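You operate a simulated robot arm through the tools that you are given. There is no shell and no other tool.

The job below is to be done with a simulated robot arm. You get a single attempt, and the scene is never put back.

## Task
Put things in order on the top of the wooden work bench. At the end: the grey relay from the top of the wooden work bench is on the white timing kit box; the black fitting paste tin stands where the black coil (marked "1") stood; the black coil from the top of the wooden work bench is on the blue cover plate; the white wire spool stands where the black fitting paste tin stood; whatever was shut is shut again. Leave all else as you found it, and nothing knocked over.

Only the result counts: the job must be done as asked and must still hold three seconds after the hand-in. Knocking over, shifting, dropping, spilling or breaking anything else fails it. A push-on lid holds only when it is set on centred and level and pressed home; a screw cap is set on level and turned clockwise until tight.

## Robot
A 6-joint arm with a two-finger gripper, fixed in place. Base frame: the origin is at the foot of the arm, x ahead of it, y to its left, z up; the work surface is at about z = 0. Readings come in m, degrees, newtons and seconds.
With the tool pointing down near the work surface it reaches from about 0.18 to 0.48 m from the base axis. Its first joint turns from -66.0 to 66.0 degrees. Payload 1.76 kg.
The TCP is the grasp point between the finger pads, 0.029 m short of the fingertips. In the tool frame z runs along the fingers and y along their closing line. Largest opening 0.082 m; the body of the gripper starts 0.058 m behind the TCP.
Orientation is that of the tool frame in the base frame, as [roll, pitch, yaw] about the fixed x, y, z axes, in that order (R = Rz(yaw) Ry(pitch) Rx(roll)). With the fingers straight down and closing along the base's y, the tool's x points along the base's -x, its y along +y and its z along -z.

## Interface
- The arm moves only by the tool play_rows. Its argument "steps" is a list of rows, each a list of 7 numbers: the shift along the base's x, y, z in m, then the turn, a rotation vector about the base's x, y, z in degrees, then the finger opening in m, from 0 to 0.082. In form: [[x, y, z, ax, ay, az, claw], ...]. A call has 1 to 20 rows; each row shifts and turns the commanded pose from where the row before left it. Each row takes 0.2 s and may step no farther than 0.05 m and 8.6 degrees from the row before; otherwise, or with a gripper value out of range, the whole call is refused. Where a pose cannot be reached the arm comes as near as it can. A force on the tool above 40 N (or 10 N above the force at the start of the call, whichever is more), or a blocked arm, ends the call early, and 0.2 s more pass. The fingers move at their own pace and stop on an object; they squeeze with about 26 N. The grip force told is the motor's: it shows also when the fingers shut on nothing. Time passes only in rows, and 0.2 s behind the last, so rows that do not move let the fingers close. The reply holds the time, the measured pose of the TCP, the force on the tool along the base axes, the opening and the grip force, in the units named above and with some noise, with the torque about the TCP (base axes, N m) and any sound that the robot's microphone picked up, and new pictures: "views" is both (left out), scene, wrist or none.
- Cameras (640 x 400 px; columns grow to the right, rows downward): "scene" is fixed at [0.0639, 0.3434, 0.4187]; the picture's right is [-0.66, -0.75, 0.00], its down [-0.47, 0.41, -0.79] and it looks along [0.59, -0.52, -0.62] (base axes); focal length 214 px, centre (320, 200). "wrist" rides on the gripper at [0.079, 0.004, -0.09] in the tool frame; the picture's right is [-0.05, 1.00, 0.00], its down [-0.71, -0.04, -0.71] and it looks along [-0.71, -0.04, 0.71] (tool axes); focal length 256 px, centre (320, 200). There is no depth. A picture from a camera that has moved, and an enlarged one, comes with that camera's place and axes in the base frame and with its lens.
- zoom(camera, box): a new picture of the part [left, top, right, bottom] of that camera's present view, enlarged. The clock stands still meanwhile.
- hand_in(): hands the job in; it is judged then, once.

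Places have to be worked out from the pictures, the camera data and where the tool is seen. Open the gripper and draw the arm clear of the work before you hand the job in, unless the task says otherwise.

The tools are called after ">>>" as a command line: name --pt "numbers of a row" for each row, then --argument value for the rest, lists and objects as JSON in quotes. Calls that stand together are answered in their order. play_rows: Moves the arm, as the interface text tells. Its arguments: {"type":"object","properties":{"steps":{"type":"array"},"views":{"type":"string","enum":["both","scene","wrist","none"]}},"required":["steps"]} The other tools are called the same way: zoom (camera, box) takes an enlarged picture of a part of a camera's view; hand_in () hands the job in.

At the start:

```text
clock: 0.0
eef_pos: [0.319, -0.0305, 0.2445]
tcp_rot: [179.9, 0.0, 180.0]
force: [0.3, -0.7, -0.2]
ft_torque: [-0.02, 0.01, 0.03]
opening: 0.0819
grip_force: 0.1
```

scene: 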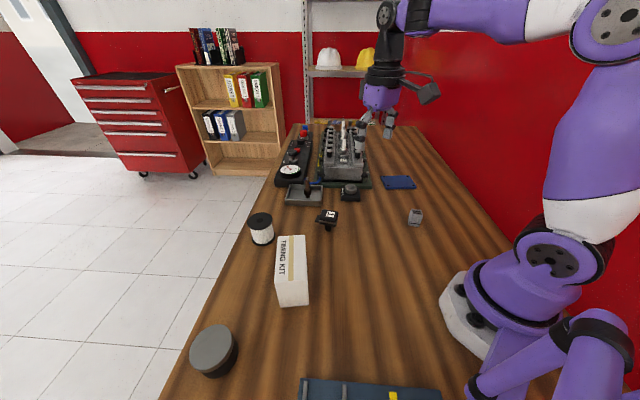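
wrist: 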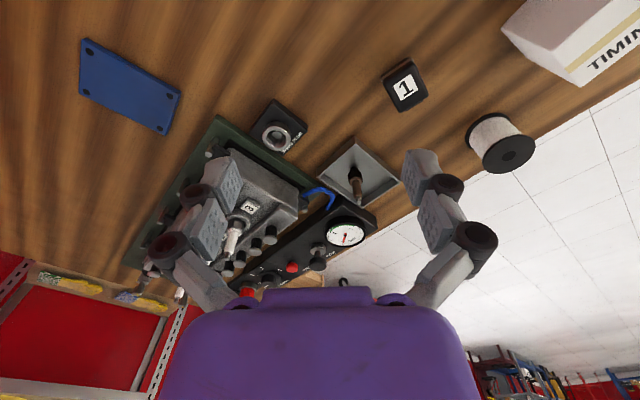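

I start by looking closely at the scene to identify the objects: a paste tin (front left), timing kit box, spool, coil "1", relay, blue plate, and an engine-like assembly.

>>> zoom --camera "scene" --box '[240, 110, 440, 235]'

>>> zoom --camera "scene" --box '[160, 200, 480, 400]'

>>> zoom --camera "wrist" --box '[60, 20, 540, 320]'

```text
3.20 times, centred on (340, 172) of scene
camera zoom: at [0.0639, 0.3434, 0.4187], right [-0.66, -0.75, 0.0], down [-0.47, 0.41, -0.79], along [0.59, -0.52, -0.62], focal length 686 px, centre (256, 288)
```

zoom: 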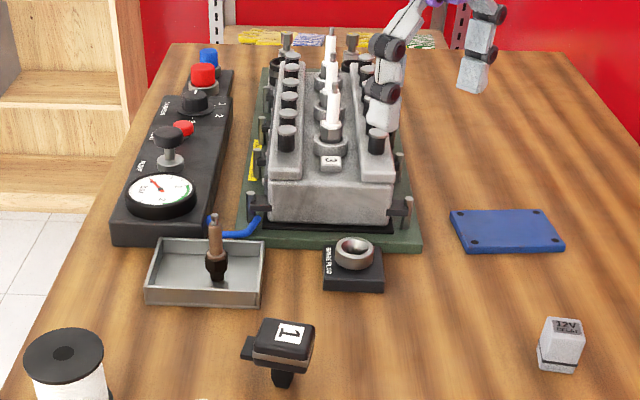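

```text
2.00 times, centred on (320, 300) of scene
camera zoom: at [0.0639, 0.3434, 0.4187], right [-0.66, -0.75, 0.0], down [-0.47, 0.41, -0.79], along [0.59, -0.52, -0.62], focal length 429 px, centre (320, 0)
```

zoom: 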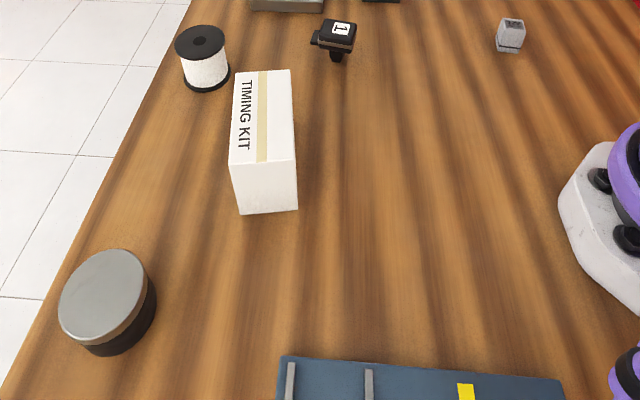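

```text
1.33 times, centred on (300, 170) of wrist
camera zoom: at [0.2411, -0.0276, 0.3333], right [0.05, 1.0, 0.0], down [0.71, -0.04, 0.71], along [0.71, -0.04, -0.71], focal length 341 px, centre (347, 240)
```

zoom: 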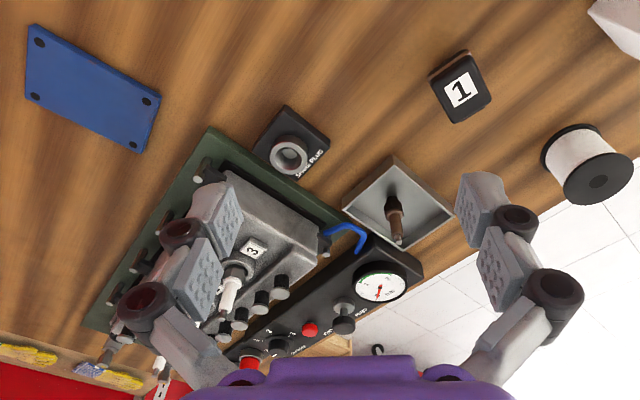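

The objects are located roughly: coil ≈(0.354,0.058), plate ≈(0.353,-0.275), relay ≈(0.216,-0.14), box ≈(0.289,0.218) with top ≈0.088, tin ≈(0.26,0.388), spool ≈(0.444,0.203). I move to a closer viewpoint of the coil, staying well above everything.

>>> play_rows --pt "-0.025 0.022 -0.0236 0 0 0 0.082" --pt "-0.025 0.022 -0.0236 0 0 0 0.082" --pt "-0.025 0.022 -0.0236 0 0 0 0.082" --pt "-0.025 0.022 -0.0236 0 0 0 0.082" --pt "0 0 0 0 0 0 0.082" --views "both"

```text
clock: 1.2
eef_pos: [0.2177, 0.0563, 0.149]
tcp_rot: [180.0, 0.0, 180.0]
force: [0.0, -0.8, 0.5]
ft_torque: [0.0, 0.02, -0.02]
opening: 0.0821
grip_force: 0.1
camera wrist: at [0.1409, 0.0599, 0.2389], right [0.05, 1.0, 0.0], down [0.71, -0.04, 0.71], along [0.71, -0.04, -0.71], focal length 256 px, centre (320, 200)
```

scene: 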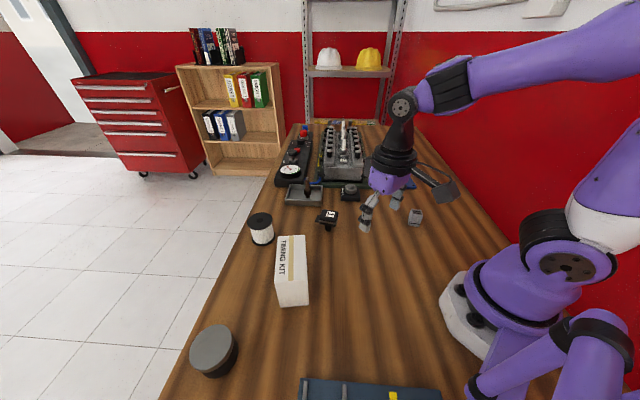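
wrist: 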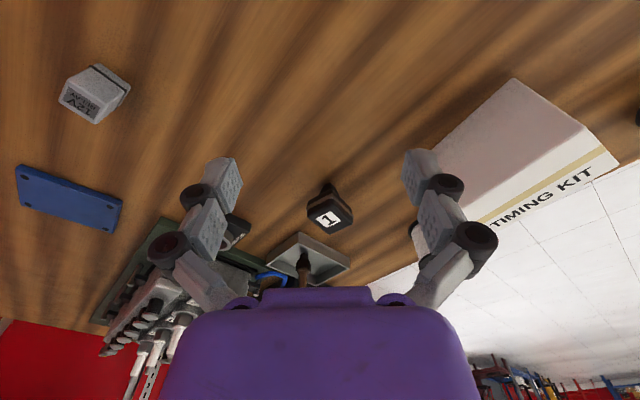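

The coil is now near the centre of the wrist view, so I enlarge it and also the relay and plate.

>>> zoom --camera "wrist" --box '[280, 170, 376, 230]'

>>> zoom --camera "wrist" --box '[0, 40, 160, 240]'

>>> zoom --camera "scene" --box '[240, 180, 400, 280]'

>>> zoom --camera "wrist" --box '[400, 60, 640, 240]'

```text
6.67 times, centred on (328, 200) of wrist
camera zoom: at [0.1409, 0.0599, 0.2389], right [0.05, 1.0, 0.0], down [0.71, -0.04, 0.71], along [0.71, -0.04, -0.71], focal length 1707 px, centre (267, 200)
```

zoom: 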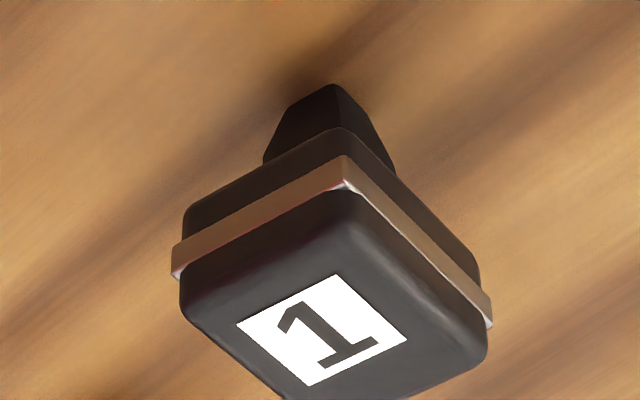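

```text
2.00 times, centred on (80, 140) of wrist
camera zoom: at [0.1409, 0.0599, 0.2389], right [0.05, 1.0, 0.0], down [0.71, -0.04, 0.71], along [0.71, -0.04, -0.71], focal length 512 px, centre (800, 320)
```

zoom: 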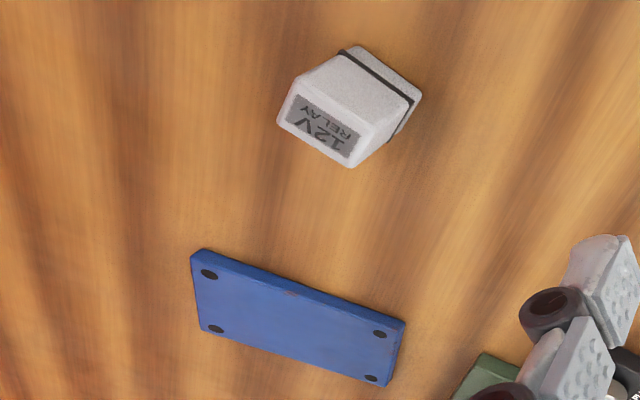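

```text
4.00 times, centred on (320, 230) of scene
camera zoom: at [0.0639, 0.3434, 0.4187], right [-0.66, -0.75, 0.0], down [-0.47, 0.41, -0.79], along [0.59, -0.52, -0.62], focal length 858 px, centre (320, 80)
```

zoom: 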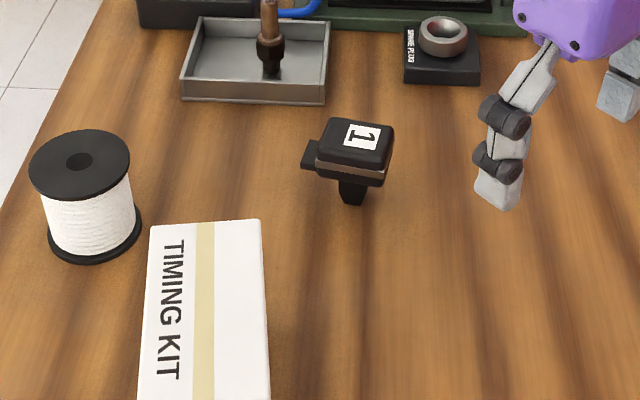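

```text
2.22 times, centred on (520, 150) of wrist
camera zoom: at [0.1409, 0.0599, 0.2389], right [0.05, 1.0, 0.0], down [0.71, -0.04, 0.71], along [0.71, -0.04, -0.71], focal length 569 px, centre (-124, 311)
```

zoom: 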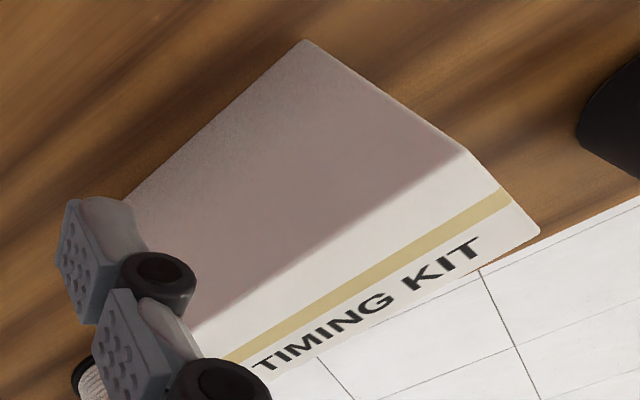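

The coil's head is about 0.039 m wide across the ±(−54°/126°) direction, with its connector pointing roughly +36°. I turn the tool +36° about z and hover over it at z≈0.12.

>>> play_rows --pt "0.028 0.0008 -0.0058 0 0 7.2 0.082" --pt "0.028 0.0008 -0.0058 0 0 7.2 0.082" --pt "0.028 0.0008 -0.0058 0 0 7.2 0.082" --pt "0.028 0.0008 -0.0058 0 0 7.2 0.082" --pt "0.028 0.0005 -0.0058 0 0 7.2 0.082" --pt "0 0 0 0 0 0 0.082" --views "both"

```text
clock: 2.6
eef_pos: [0.3596, 0.0603, 0.1197]
tcp_rot: [-180.0, 0.0, -143.9]
force: [0.6, 0.1, 0.5]
ft_torque: [0.01, 0.0, 0.0]
opening: 0.0822
grip_force: 0.1
camera wrist: at [0.2948, 0.0169, 0.2101], right [-0.54, 0.84, 0.0], down [0.59, 0.39, 0.71], along [0.59, 0.39, -0.71], focal length 256 px, centre (320, 200)
```

scene: 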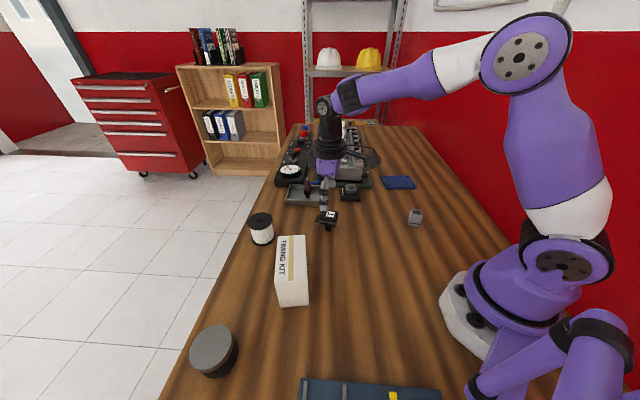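
wrist: 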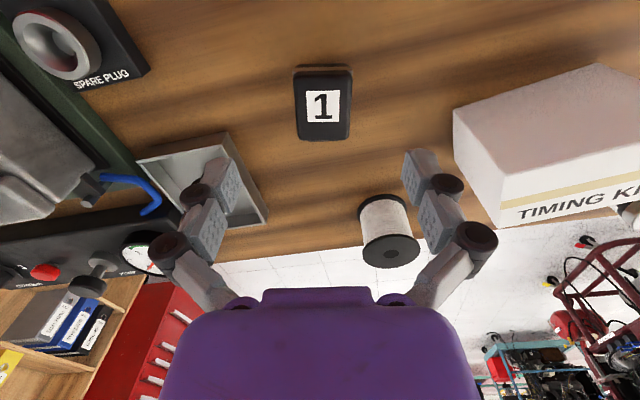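

The view confirms alignment; the coil's head centre triangulates to ≈(0.355, 0.058), top ≈0.053. I shift slightly, descend to z≈0.043 and close.

>>> play_rows --pt "-0.0046 -0.0016 0 0 0 0 0.082" --pt "0 0 -0.02 0 0 0 0.082" --pt "0 0 -0.02 0 0 0 0.082" --pt "0 0 -0.02 0 0 0 0.082" --pt "0 0 -0.0165 0 0 0 0.082" --pt "0 0 0 0 0 0 0.082" --views "both"

```text
clock: 4.0
eef_pos: [0.3547, 0.0579, 0.0433]
tcp_rot: [179.9, 0.0, -144.0]
force: [0.4, -0.6, 0.0]
ft_torque: [-0.02, 0.01, -0.01]
opening: 0.0819
grip_force: 0.1
camera wrist: at [0.2894, 0.0151, 0.1332], right [-0.54, 0.84, 0.0], down [0.59, 0.38, 0.71], along [0.59, 0.38, -0.71], focal length 256 px, centre (320, 200)
```

scene: 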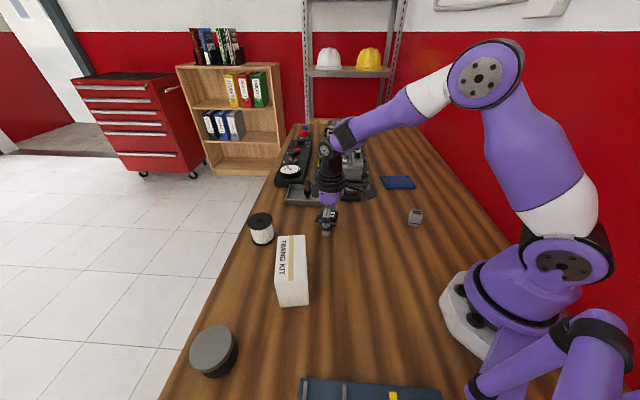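
wrist: 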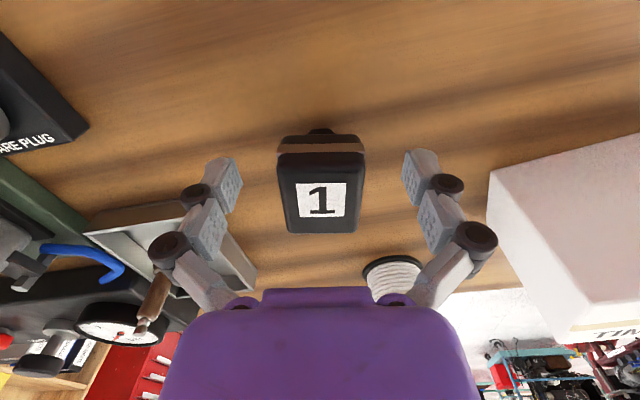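

The head is centred between the fingers (column ≈321). I take a close zoom to verify height of the pads relative to the head before closing.

>>> zoom --camera "wrist" --box '[200, 100, 456, 260]'

>>> zoom --camera "scene" --box '[280, 180, 376, 240]'

```text
2.50 times, centred on (328, 180) of wrist
camera zoom: at [0.2894, 0.0151, 0.1332], right [-0.54, 0.84, 0.0], down [0.59, 0.38, 0.71], along [0.59, 0.38, -0.71], focal length 640 px, centre (300, 250)
```

zoom: 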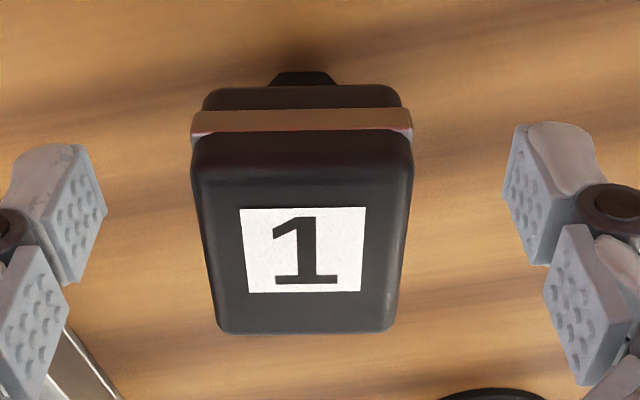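

```text
6.67 times, centred on (328, 210) of scene
camera zoom: at [0.0639, 0.3434, 0.4187], right [-0.66, -0.75, 0.0], down [-0.47, 0.41, -0.79], along [0.59, -0.52, -0.62], focal length 1430 px, centre (267, 133)
```

zoom: 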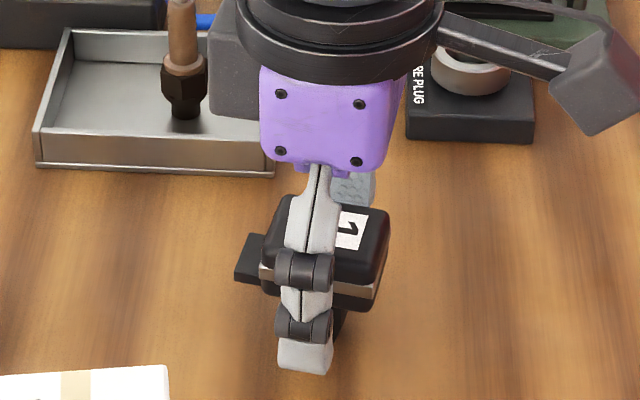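

Pads straddle the head well. I close the fingers and wait.

>>> play_rows --pt "0 0 0 0 0 0 0.03" --pt "0 0 0 0 0 0 0.02" --pt "0 0 0 0 0 0 0.02" --views "wrist"

```text
clock: 4.8
eef_pos: [0.355, 0.0578, 0.0438]
tcp_rot: [-180.0, 0.0, -144.0]
force: [-2.5, 1.0, 14.5]
ft_torque: [0.08, 0.12, 0.01]
opening: 0.0349
grip_force: 25.9
camera wrist: at [0.2896, 0.0151, 0.1338], right [-0.54, 0.84, 0.0], down [0.59, 0.38, 0.71], along [0.59, 0.38, -0.71], focal length 256 px, centre (320, 200)
```

wrist: 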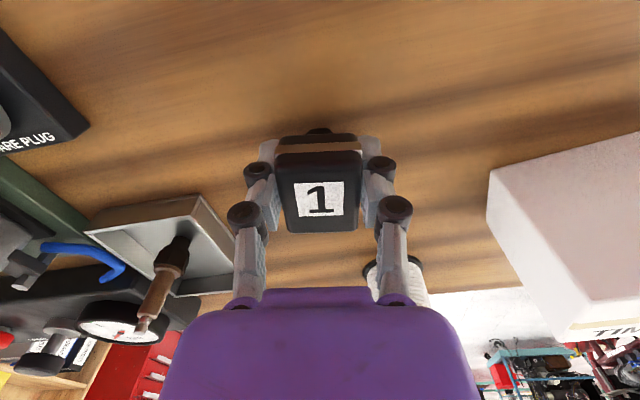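

Gripped at 0.035 m opening with 26 N. I lift gently and check the forces.

>>> play_rows --pt "0 0 0.005 0 0 0 0.02" --pt "0 0 0.01 0 0 0 0.02" --pt "0 0 0.02 0 0 0 0.02" --views "both"

```text
clock: 5.6
eef_pos: [0.3547, 0.0589, 0.078]
tcp_rot: [180.0, -0.1, -144.0]
force: [0.5, 0.7, -1.6]
ft_torque: [0.01, 0.01, -0.01]
opening: 0.0347
grip_force: 26.0
camera wrist: at [0.2889, 0.0154, 0.1685], right [-0.54, 0.84, 0.0], down [0.59, 0.38, 0.71], along [0.59, 0.38, -0.71], focal length 256 px, centre (320, 200)
```

scene: 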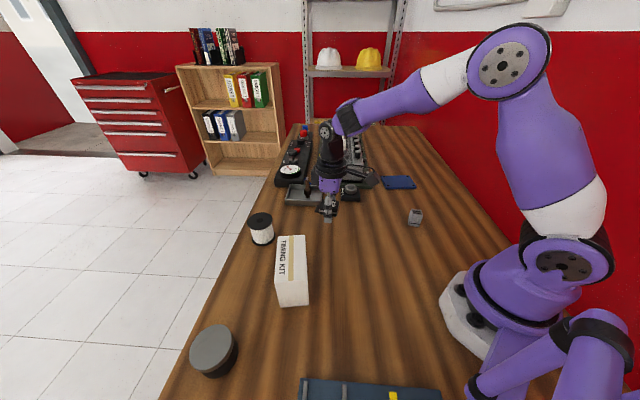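
wrist: 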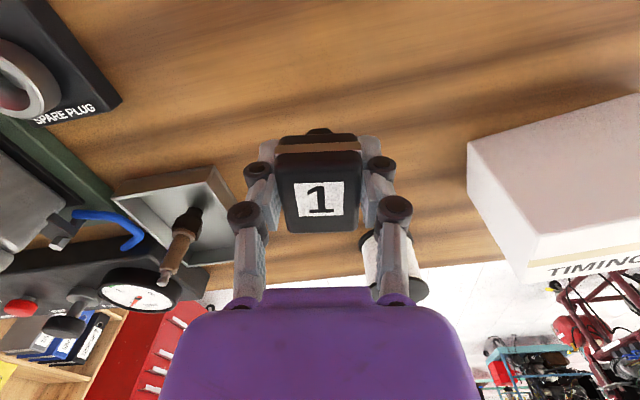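

Lifted cleanly (≈1.6 N weight). I raise it and carry it across to hover above the blue plate at ≈(0.356, −0.271), turning back to yaw 180 on the way and staying clear of the engine.

>>> play_rows --pt "0 0 0.036 0 0 0 0.02" --pt "0 0 0.036 0 0 0 0.02" --pt "-0.015 -0.033 0 0 0 -4 0.02" --pt "-0.015 -0.033 0 0 0 -4 0.02" --pt "-0.015 -0.033 0 0 0 -4 0.02" --pt "0 -0.033 0 0 0 -4 0.02" --pt "0 -0.033 0 0 0 -4 0.02" --pt "0 -0.033 0 0 0 -4 0.02" --pt "0 -0.033 0 0 0 -4 0.02" --pt "0.015 -0.033 0 0 0 -4 0.02" --pt "0.015 -0.033 0 0 0 -4 0.02" --pt "0.016 -0.033 0 0 0 0 0.02" --pt "0 0 -0.03 0 0 0 0.02" --pt "0 0 0 0 0 0 0.02" --views "both"

```text
clock: 8.6
eef_pos: [0.3549, -0.2724, 0.1224]
tcp_rot: [179.9, -0.1, 179.9]
force: [-0.7, 0.4, -1.1]
ft_torque: [-0.01, 0.01, 0.01]
opening: 0.035
grip_force: 25.7
camera wrist: at [0.2764, -0.2685, 0.2118], right [0.05, 1.0, 0.0], down [0.71, -0.04, 0.71], along [0.71, -0.04, -0.71], focal length 256 px, centre (320, 200)
```

scene: 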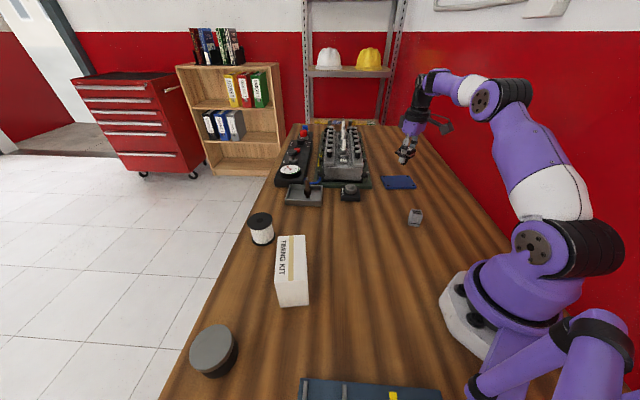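
wrist: 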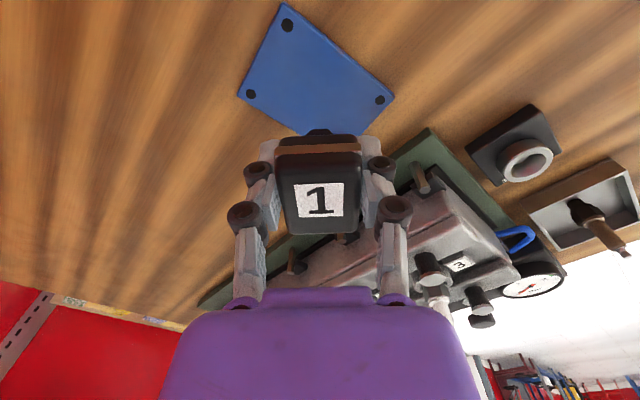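

Holding the coil above the plate; plate centre works out to ≈(0.360, −0.274). I adjust slightly and lower to just above the expected contact height.

>>> play_rows --pt "0.005 -0.0015 -0.01 0 0 0 0.02" --pt "0 0 -0.02 0 0 0 0.02" --pt "0 0 -0.02 0 0 0 0.02" --pt "0 0 -0.012 0 0 0 0.02" --pt "0 0 0 0 0 0 0.02" --views "both"

```text
clock: 9.8
eef_pos: [0.3592, -0.2732, 0.0588]
tcp_rot: [-180.0, 0.0, -180.0]
force: [0.0, 0.9, -2.7]
ft_torque: [-0.03, -0.04, 0.0]
opening: 0.0345
grip_force: 25.9
camera wrist: at [0.2818, -0.2691, 0.1481], right [0.05, 1.0, 0.0], down [0.71, -0.04, 0.71], along [0.71, -0.04, -0.71], focal length 256 px, centre (320, 200)
```

scene: 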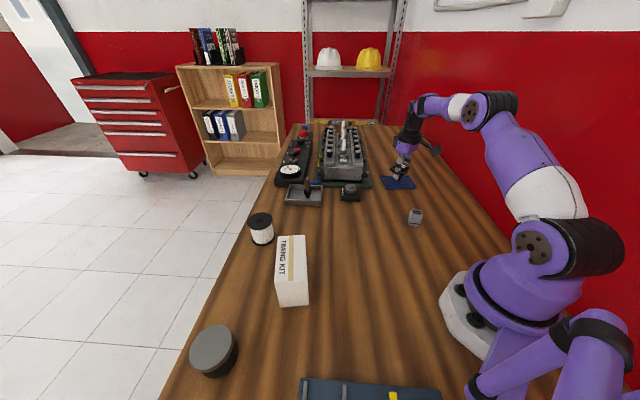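
wrist: 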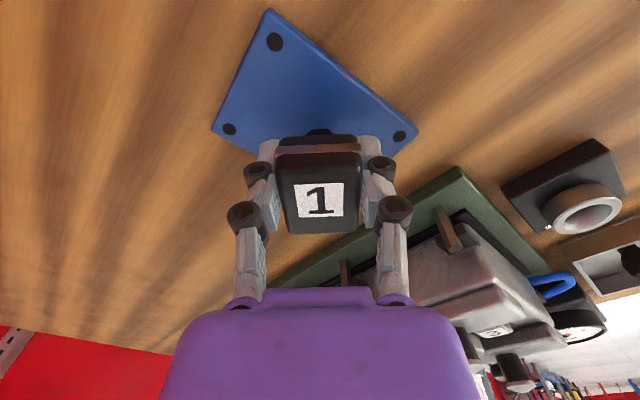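

>>> zoom --camera "scene" --box '[352, 130, 448, 190]'

>>> zoom --camera "wrist" --box '[192, 0, 448, 160]'

```text
6.67 times, centred on (400, 160) of scene
camera zoom: at [0.0639, 0.3434, 0.4187], right [-0.66, -0.75, 0.0], down [-0.47, 0.41, -0.79], along [0.59, -0.52, -0.62], focal length 1430 px, centre (-213, 467)
```

zoom: 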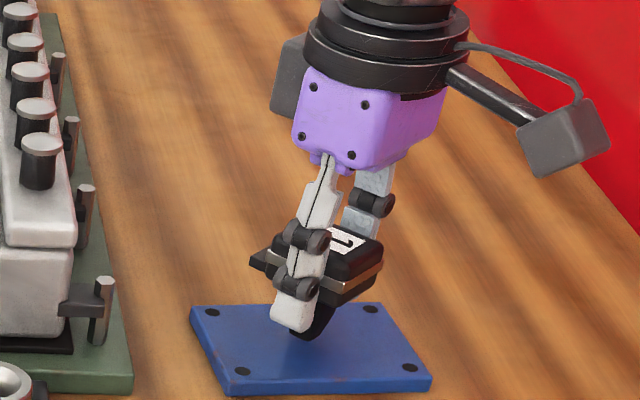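

```text
2.50 times, centred on (320, 80) of wrist
camera zoom: at [0.2818, -0.2691, 0.1481], right [0.05, 1.0, 0.0], down [0.71, -0.04, 0.71], along [0.71, -0.04, -0.71], focal length 640 px, centre (320, 500)
```

zoom: 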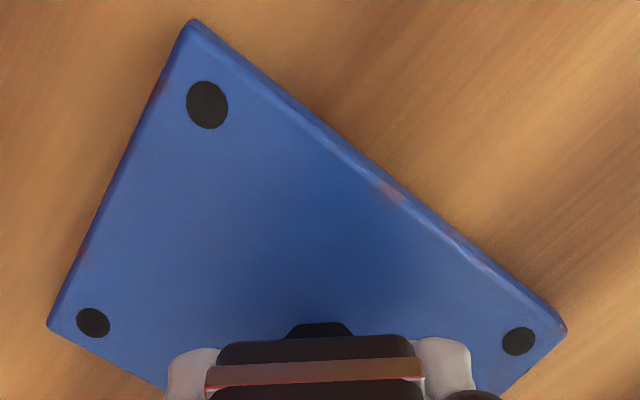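

The coil's boot sits over the middle of the plate. I lower in 2 mm steps looking for contact.

>>> play_rows --pt "0 0 -0.002 0 0 0 0.02" --pt "0 0 -0.002 0 0 0 0.02" --pt "0 0 0 0 0 0 0.02" --views "none"

```text
clock: 10.6
eef_pos: [0.3601, -0.273, 0.0544]
tcp_rot: [-180.0, 0.0, -180.0]
force: [0.2, -0.2, -1.6]
ft_torque: [0.01, 0.02, -0.04]
opening: 0.0347
grip_force: 25.9
```

No contact yet (force still just the weight). Continue down in smaller steps.

>>> play_rows --pt "0 0 -0.0015 0 0 0 0.02" --pt "0 0 0 0 0 0 0.02" --views "none"

>>> zoom --camera "scene" --box '[376, 160, 424, 190]'

```text
clock: 11.2
eef_pos: [0.36, -0.2729, 0.0532]
tcp_rot: [-180.0, 0.0, 180.0]
force: [-1.6, 1.1, 9.7]
ft_torque: [0.1, 0.05, 0.0]
opening: 0.0348
grip_force: 26.5
```

```text
13.33 times, centred on (400, 175) of scene
camera zoom: at [0.0639, 0.3434, 0.4187], right [-0.66, -0.75, 0.0], down [-0.47, 0.41, -0.79], along [0.59, -0.52, -0.62], focal length 2860 px, centre (-747, 533)
```

zoom: 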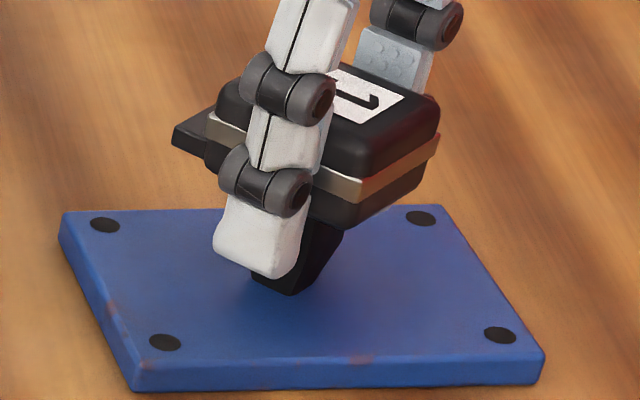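

Contact: ≈10 N upward, boot flat on the plate. I ease off half a millimetre and open the fingers slowly and symmetrically.

>>> play_rows --pt "0 0 0.0005 0 0 0 0.034" --pt "0 0 0 0 0 0 0.037" --pt "0 0 0 0 0 0 0.04" --pt "0 0 0 0 0 0 0.05" --pt "0 0 0 0 0 0 0.06" --pt "0 0 0 0 0 0 0.06" --views "both"

```text
clock: 12.6
eef_pos: [0.3602, -0.2723, 0.0537]
tcp_rot: [-180.0, 0.1, 179.9]
force: [-0.4, -0.2, 0.2]
ft_torque: [-0.02, 0.0, 0.0]
opening: 0.0602
grip_force: 0.0
camera wrist: at [0.2823, -0.2689, 0.1435], right [0.05, 1.0, 0.0], down [0.71, -0.04, 0.71], along [0.71, -0.04, -0.71], focal length 256 px, centre (320, 200)
```

scene: 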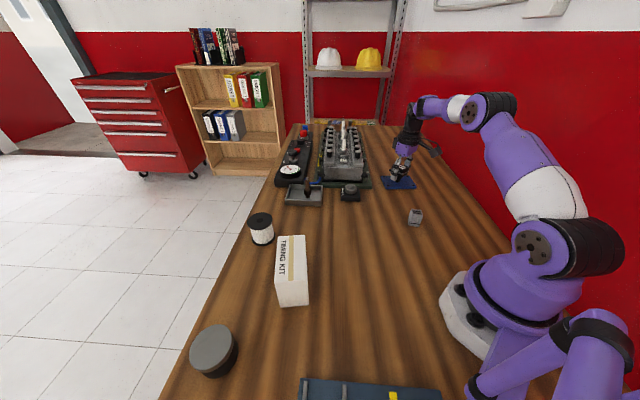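
wrist: 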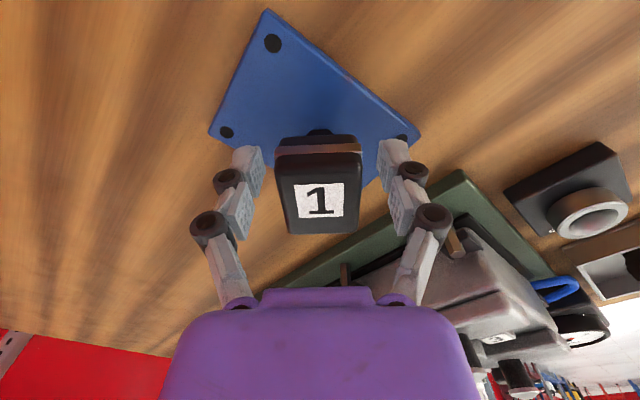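

The coil stands on the plate, released. I rise straight up and travel to hover over the relay (≈(0.22, −0.141), sides at ≈39°/129°), turning −51°.

>>> play_rows --pt "0 0 0.012 0 0 0 0.07" --pt "0 0 0.028 0 0 0 0.082" --pt "0 0 0.028 0 0 0 0.082" --pt "0 0 0.028 0 0 0 0.082" --pt "-0.02 0.0187 -0.003 0 0 -7.3 0.082" --pt "-0.02 0.0187 -0.003 0 0 -7.3 0.082" --pt "-0.02 0.0187 -0.003 0 0 -7.3 0.082" --pt "-0.02 0.0187 -0.003 0 0 -7.3 0.082" --pt "-0.02 0.0187 -0.003 0 0 -7.3 0.082" --pt "-0.02 0.0187 -0.003 0 0 -7.3 0.082" --pt "-0.02 0.0187 -0.003 0 0 -7.3 0.082" --pt "0 0 0 0 0 0 0.082" --views "both"

```text
clock: 15.2
eef_pos: [0.2212, -0.142, 0.1289]
tcp_rot: [-180.0, -0.1, 128.8]
force: [0.3, -0.1, 0.4]
ft_torque: [0.01, 0.02, 0.05]
opening: 0.0817
grip_force: 0.1
camera wrist: at [0.1751, -0.0781, 0.218], right [0.81, 0.58, 0.0], down [0.41, -0.57, 0.71], along [0.41, -0.57, -0.71], focal length 256 px, centre (320, 200)
```

scene: 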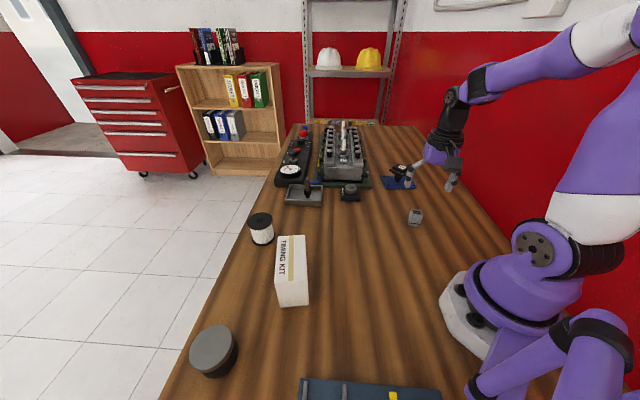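
wrist: 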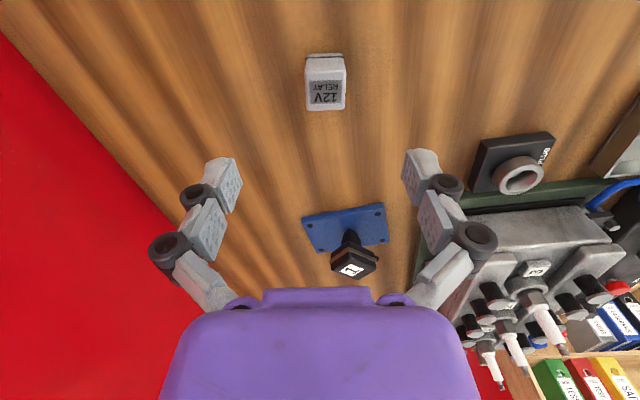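

>>> zoom --camera "wrist" --box '[272, 40, 384, 120]'

>>> zoom --camera "scene" --box '[368, 140, 464, 240]'

>>> zoom --camera "wrist" --box '[280, 190, 420, 290]'

```text
5.00 times, centred on (328, 80) of wrist
camera zoom: at [0.1751, -0.0781, 0.218], right [0.81, 0.58, 0.0], down [0.41, -0.57, 0.71], along [0.41, -0.57, -0.71], focal length 1280 px, centre (280, 800)
```

zoom: 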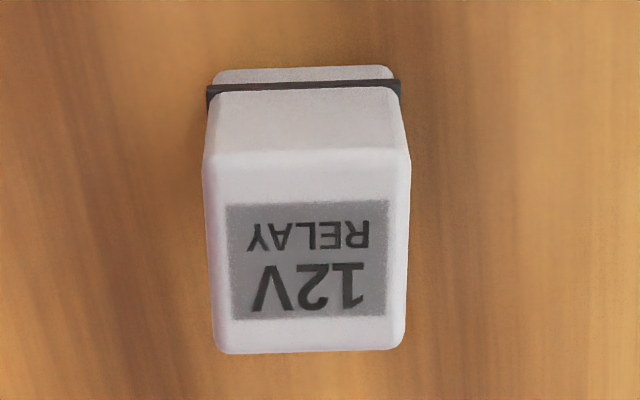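

```text
4.00 times, centred on (416, 190) of scene
camera zoom: at [0.0639, 0.3434, 0.4187], right [-0.66, -0.75, 0.0], down [-0.47, 0.41, -0.79], along [0.59, -0.52, -0.62], focal length 858 px, centre (-64, 240)
```

zoom: 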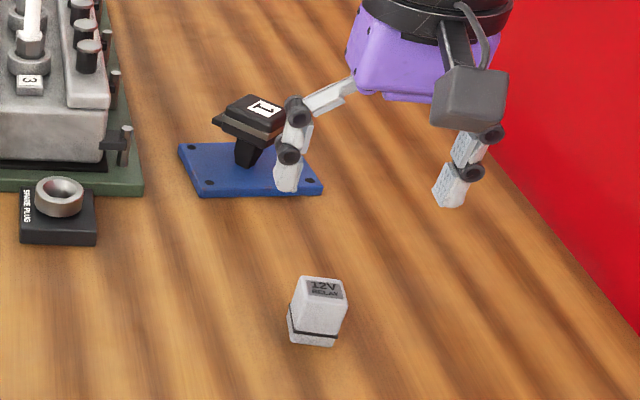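

```text
4.00 times, centred on (350, 240) of wrist
camera zoom: at [0.1751, -0.0781, 0.218], right [0.81, 0.58, 0.0], down [0.41, -0.57, 0.71], along [0.41, -0.57, -0.71], focal length 1024 px, centre (200, 40)
```

zoom: 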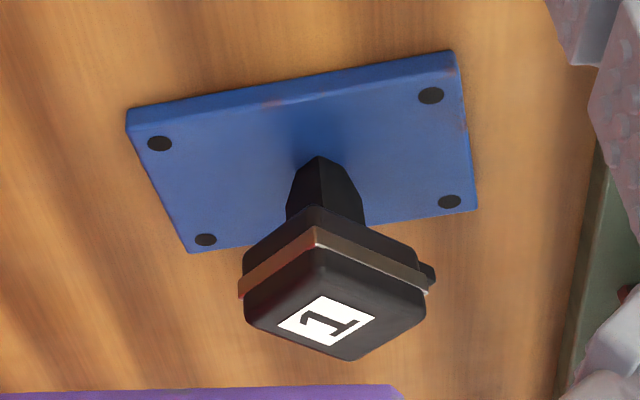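

The coil stands upright on the plate. The relay is ≈28 mm square and ≈34 mm tall, centre ≈(0.2215, −0.136); I centre over it, turn −2.5°, and descend to z≈0.036.

>>> play_rows --pt "0.0003 0.006 -0.005 0 0 -2.5 0.082" --pt "0 0 -0.025 0 0 0 0.082" --pt "0 0 -0.025 0 0 0 0.07" --pt "0 0 -0.025 0 0 0 0.06" --pt "0 0 -0.012 0 0 0 0.06" --pt "0 0 0 0 0 0 0.06" --views "both"

```text
clock: 16.6
eef_pos: [0.2213, -0.1361, 0.0355]
tcp_rot: [179.9, 0.0, 126.5]
force: [-0.4, -0.1, -0.6]
ft_torque: [-0.05, -0.01, -0.04]
opening: 0.0603
grip_force: 0.1
camera wrist: at [0.178, -0.0706, 0.1258], right [0.84, 0.55, 0.0], down [0.39, -0.59, 0.71], along [0.39, -0.59, -0.71], focal length 256 px, centre (320, 200)
```

scene: 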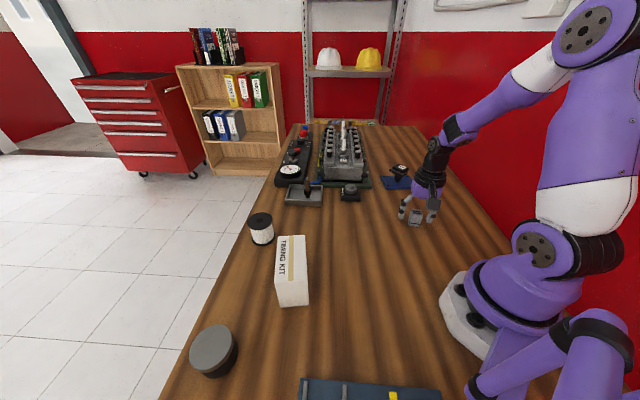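
wrist: 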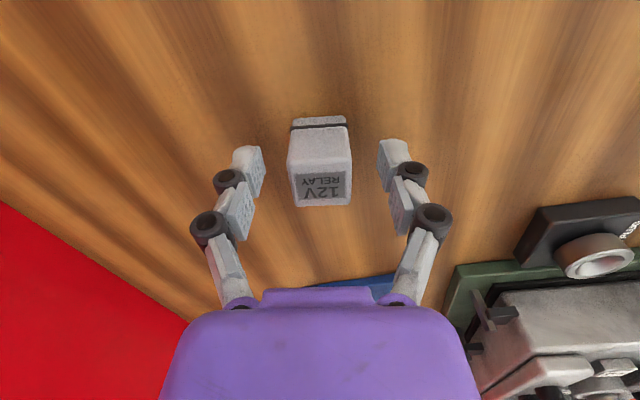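

The relay is centred between the fingers. I close on it.

>>> play_rows --pt "0 0 0 0 0 0 0.035" --pt "0 0 0 0 0 0 0.015" --pt "0 0 0 0 0 0 0.015" --views "wrist"

>>> zoom --camera "wrist" --box '[224, 80, 416, 200]'

>>> zoom --camera "scene" --box '[376, 180, 456, 230]'

```text
clock: 17.4
eef_pos: [0.2211, -0.1367, 0.0357]
tcp_rot: [-180.0, -0.1, 126.4]
force: [0.2, 0.8, 1.4]
ft_torque: [-0.02, -0.03, 0.04]
opening: 0.0271
grip_force: 26.2
camera wrist: at [0.1781, -0.0707, 0.1261], right [0.84, 0.55, 0.0], down [0.39, -0.59, 0.71], along [0.39, -0.59, -0.71], focal length 256 px, centre (320, 200)
```

wrist: 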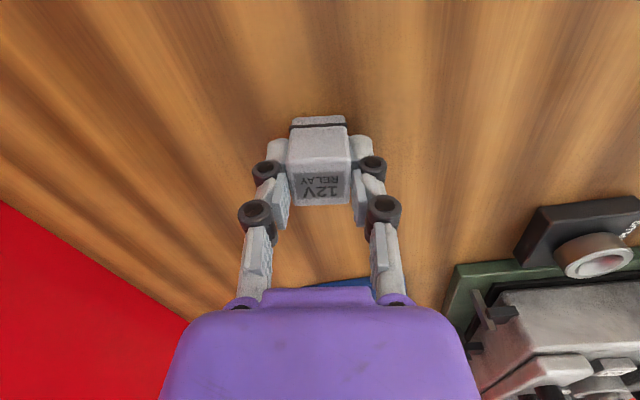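

```text
3.33 times, centred on (320, 140) of wrist
camera zoom: at [0.1781, -0.0707, 0.1261], right [0.84, 0.55, 0.0], down [0.39, -0.59, 0.71], along [0.39, -0.59, -0.71], focal length 853 px, centre (320, 400)
```

zoom: 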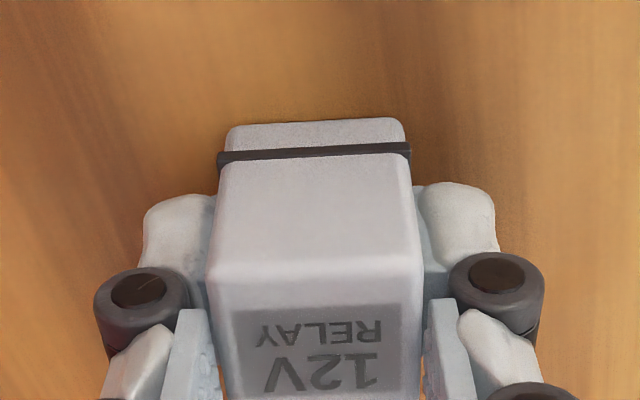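

```text
8.00 times, centred on (416, 205) of scene
camera zoom: at [0.0639, 0.3434, 0.4187], right [-0.66, -0.75, 0.0], down [-0.47, 0.41, -0.79], along [0.59, -0.52, -0.62], focal length 1716 px, centre (-448, 160)
```

zoom: 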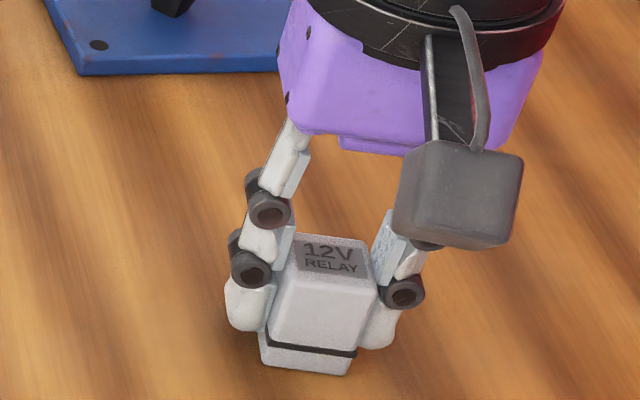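

Relay firmly gripped (27 mm). I lift to z≈0.19 and carry it over to the timing kit box while turning the tool +107° so it lines up with the box's sides.

>>> play_rows --pt "0 0 0.01 0 0 0 0.015" --pt "0 0 0.036 0 0 0 0.015" --pt "0 0 0.036 0 0 0 0.015" --pt "0 0 0.036 0 0 0 0.015" --pt "0 0 0.036 0 0 0 0.015" --pt "0.0045 0.0236 0 0 0 7.2 0.015" --pt "0.0045 0.0236 0 0 0 7.2 0.015" --pt "0.0045 0.0236 0 0 0 7.2 0.015" --pt "0.0045 0.0236 0 0 0 7.2 0.015" --pt "0.0045 0.0236 0 0 0 7.2 0.015" --pt "0.0045 0.0236 0 0 0 7.2 0.015" --pt "0.0045 0.0236 0 0 0 7.2 0.015" --pt "0.0045 0.0236 0 0 0 7.2 0.015" --pt "0.0045 0.0236 0 0 0 7.2 0.015" --pt "0.0045 0.0236 0 0 0 7.2 0.015" --pt "0 0 0 0 0 0 0.015" --views "both"

```text
clock: 20.8
eef_pos: [0.2649, 0.1011, 0.1905]
tcp_rot: [-179.9, -0.1, -161.5]
force: [-0.5, 1.0, -1.0]
ft_torque: [-0.03, 0.0, 0.01]
opening: 0.0269
grip_force: 26.1
camera wrist: at [0.1907, 0.0791, 0.2801], right [-0.27, 0.96, 0.0], down [0.68, 0.19, 0.71], along [0.68, 0.19, -0.71], focal length 256 px, centre (320, 200)
```

scene: 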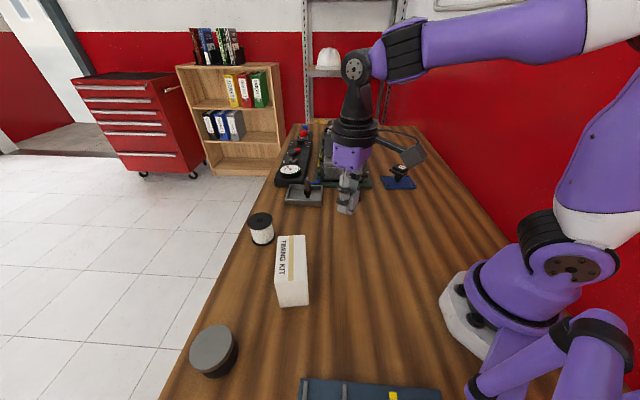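
wrist: 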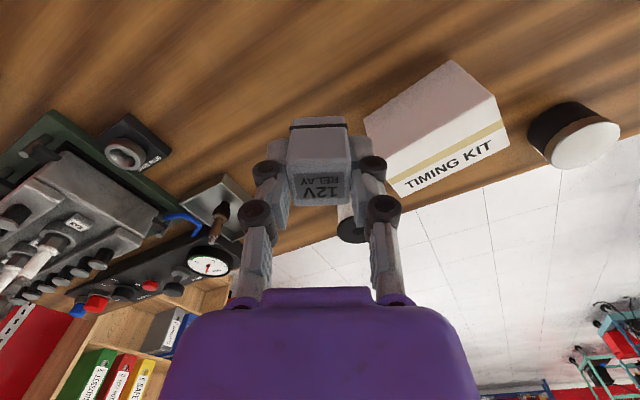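

Good view of the box and tin from here. I enlarge both to refine their positions.

>>> zoom --camera "wrist" --box '[352, 50, 544, 210]'

>>> zoom --camera "wrist" --box '[512, 80, 640, 180]'

>>> zoom --camera "scene" --box '[176, 300, 272, 390]'

```text
2.50 times, centred on (448, 130) of wrist
camera zoom: at [0.1907, 0.0791, 0.2801], right [-0.27, 0.96, 0.0], down [0.68, 0.19, 0.71], along [0.68, 0.19, -0.71], focal length 640 px, centre (0, 375)
```

zoom: 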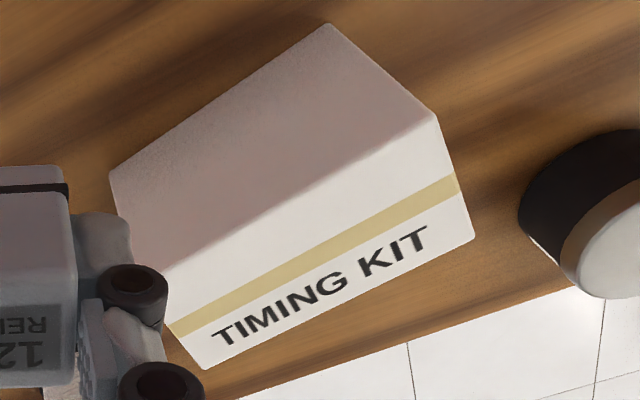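

```text
4.00 times, centred on (576, 130) of wrist
camera zoom: at [0.1907, 0.0791, 0.2801], right [-0.27, 0.96, 0.0], down [0.68, 0.19, 0.71], along [0.68, 0.19, -0.71], focal length 1024 px, centre (-704, 480)
```

zoom: 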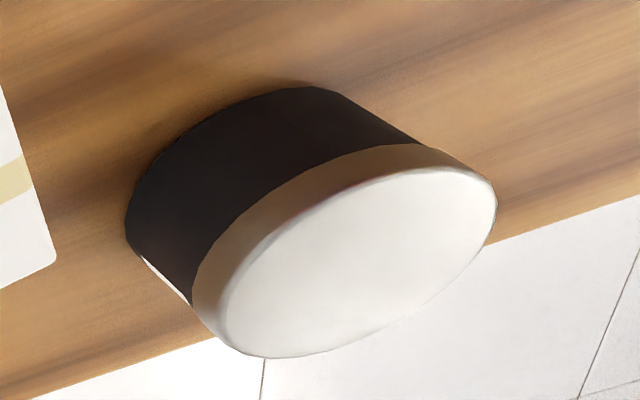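

```text
4.44 times, centred on (224, 345) of scene
camera zoom: at [0.0639, 0.3434, 0.4187], right [-0.66, -0.75, 0.0], down [-0.47, 0.41, -0.79], along [0.59, -0.52, -0.62], focal length 953 px, centre (747, -444)
```

zoom: 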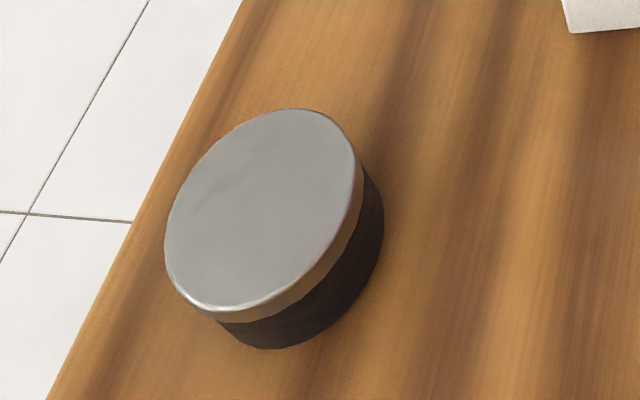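

Box refined: centre ≈(0.291, 0.220), 0.055×0.102, top z≈0.087, long axis at −35°. Tin: centre ≈(0.260, 0.389), diameter ≈0.06, top ≈0.048. I move the relay over the box centre at height.

>>> play_rows --pt "0.0052 0.0238 0 0 0 7.26 0.015" --pt "0.0052 0.0238 0 0 0 7.26 0.015" --pt "0.0052 0.0238 0 0 0 7.26 0.015" --pt "0.0052 0.0238 0 0 0 7.26 0.015" --pt "0.0053 0.0238 0 0 0 7.26 0.015" --pt "0 0 -0.02 0 0 0 0.015" --pt "0 0 0 0 0 0 0.015" --views "both"

```text
clock: 22.4
eef_pos: [0.2927, 0.2182, 0.1695]
tcp_rot: [-180.0, 0.0, -125.3]
force: [-0.2, 0.6, -0.3]
ft_torque: [-0.03, 0.01, -0.01]
opening: 0.0267
grip_force: 26.1
camera wrist: at [0.244, 0.1566, 0.26], right [-0.78, 0.62, 0.0], down [0.44, 0.55, 0.71], along [0.44, 0.55, -0.71], focal length 256 px, centre (320, 200)
```

scene: 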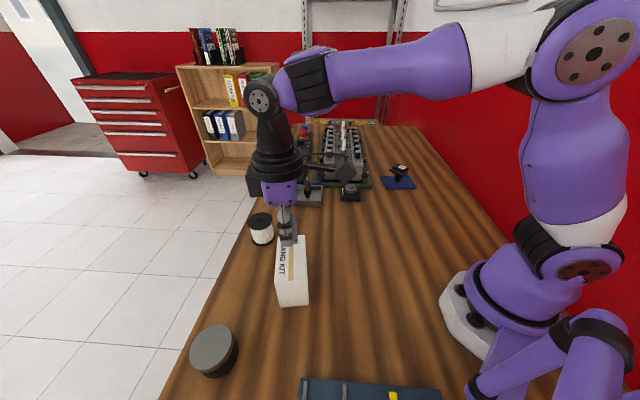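
wrist: 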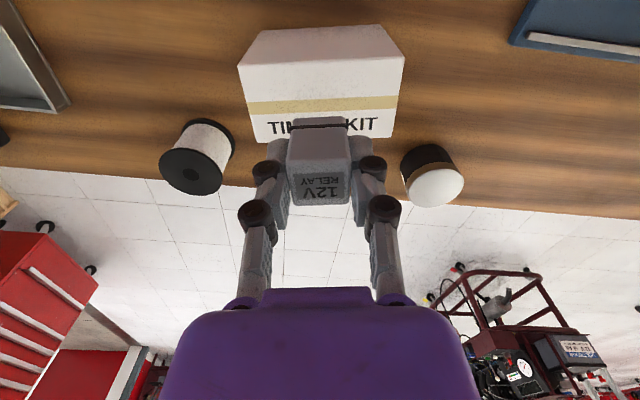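

The relay is within ~2 mm of the box centre. I nudge it and lower to about 7 mm above the expected contact height.

>>> play_rows --pt "-0.0007 0.0015 -0.015 0 0 0 0.015" --pt "0 0 -0.015 0 0 0 0.015" --pt "0 0 -0.01 0 0 0 0.015" --pt "0 0 0 0 0 0 0.015" --views "both"

>>> zoom --camera "scene" --box '[240, 200, 336, 260]'

```text
clock: 23.4
eef_pos: [0.2911, 0.2204, 0.1307]
tcp_rot: [-180.0, 0.0, -125.2]
force: [-0.4, 0.3, -0.6]
ft_torque: [-0.01, -0.02, 0.02]
opening: 0.0269
grip_force: 26.3
camera wrist: at [0.2428, 0.1581, 0.2203], right [-0.78, 0.62, 0.0], down [0.44, 0.55, 0.71], along [0.44, 0.55, -0.71], focal length 256 px, centre (320, 200)
```

scene: 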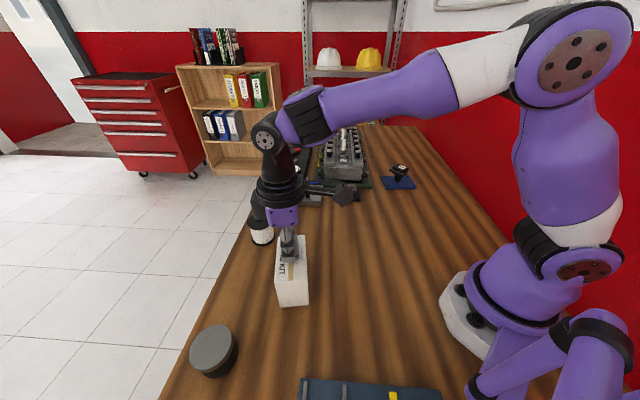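
wrist: 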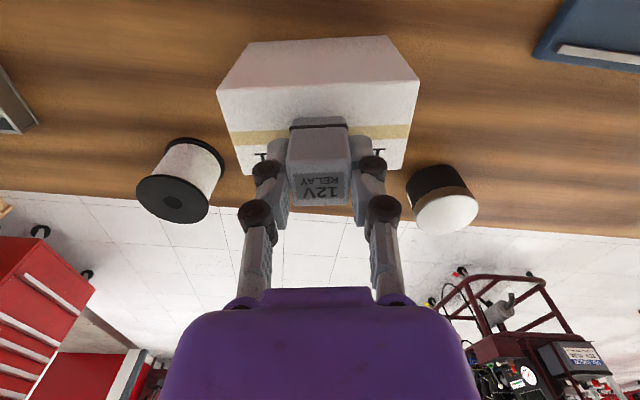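

```text
6.67 times, centred on (288, 230) of scene
camera zoom: at [0.0639, 0.3434, 0.4187], right [-0.66, -0.75, 0.0], down [-0.47, 0.41, -0.79], along [0.59, -0.52, -0.62], focal length 1430 px, centre (533, 0)
```

zoom: 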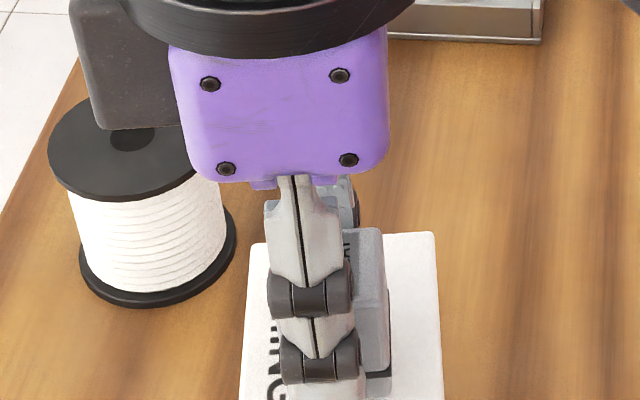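

Clear and aligned. Lower in small steps until contact.

>>> play_rows --pt "0 0 -0.003 0 0 0 0.015" --pt "0 0 -0.0015 0 0 0 0.015" --pt "0 0 0 0 0 0 0.015" --views "none"

```text
clock: 24.2
eef_pos: [0.2917, 0.2201, 0.1255]
tcp_rot: [180.0, 0.0, -125.3]
force: [0.8, -0.5, -0.3]
ft_torque: [-0.01, 0.0, 0.02]
opening: 0.0272
grip_force: 25.6
```

>>> play_rows --pt "0 0 -0.0015 0 0 0 0.015" --pt "0 0 0 0 0 0 0.015" --views "none"

```text
clock: 24.8
eef_pos: [0.2906, 0.2223, 0.1253]
tcp_rot: [180.0, 0.1, -125.3]
force: [-5.3, -0.3, 24.9]
ft_torque: [-0.15, 0.26, 0.0]
opening: 0.0271
grip_force: 26.0
```

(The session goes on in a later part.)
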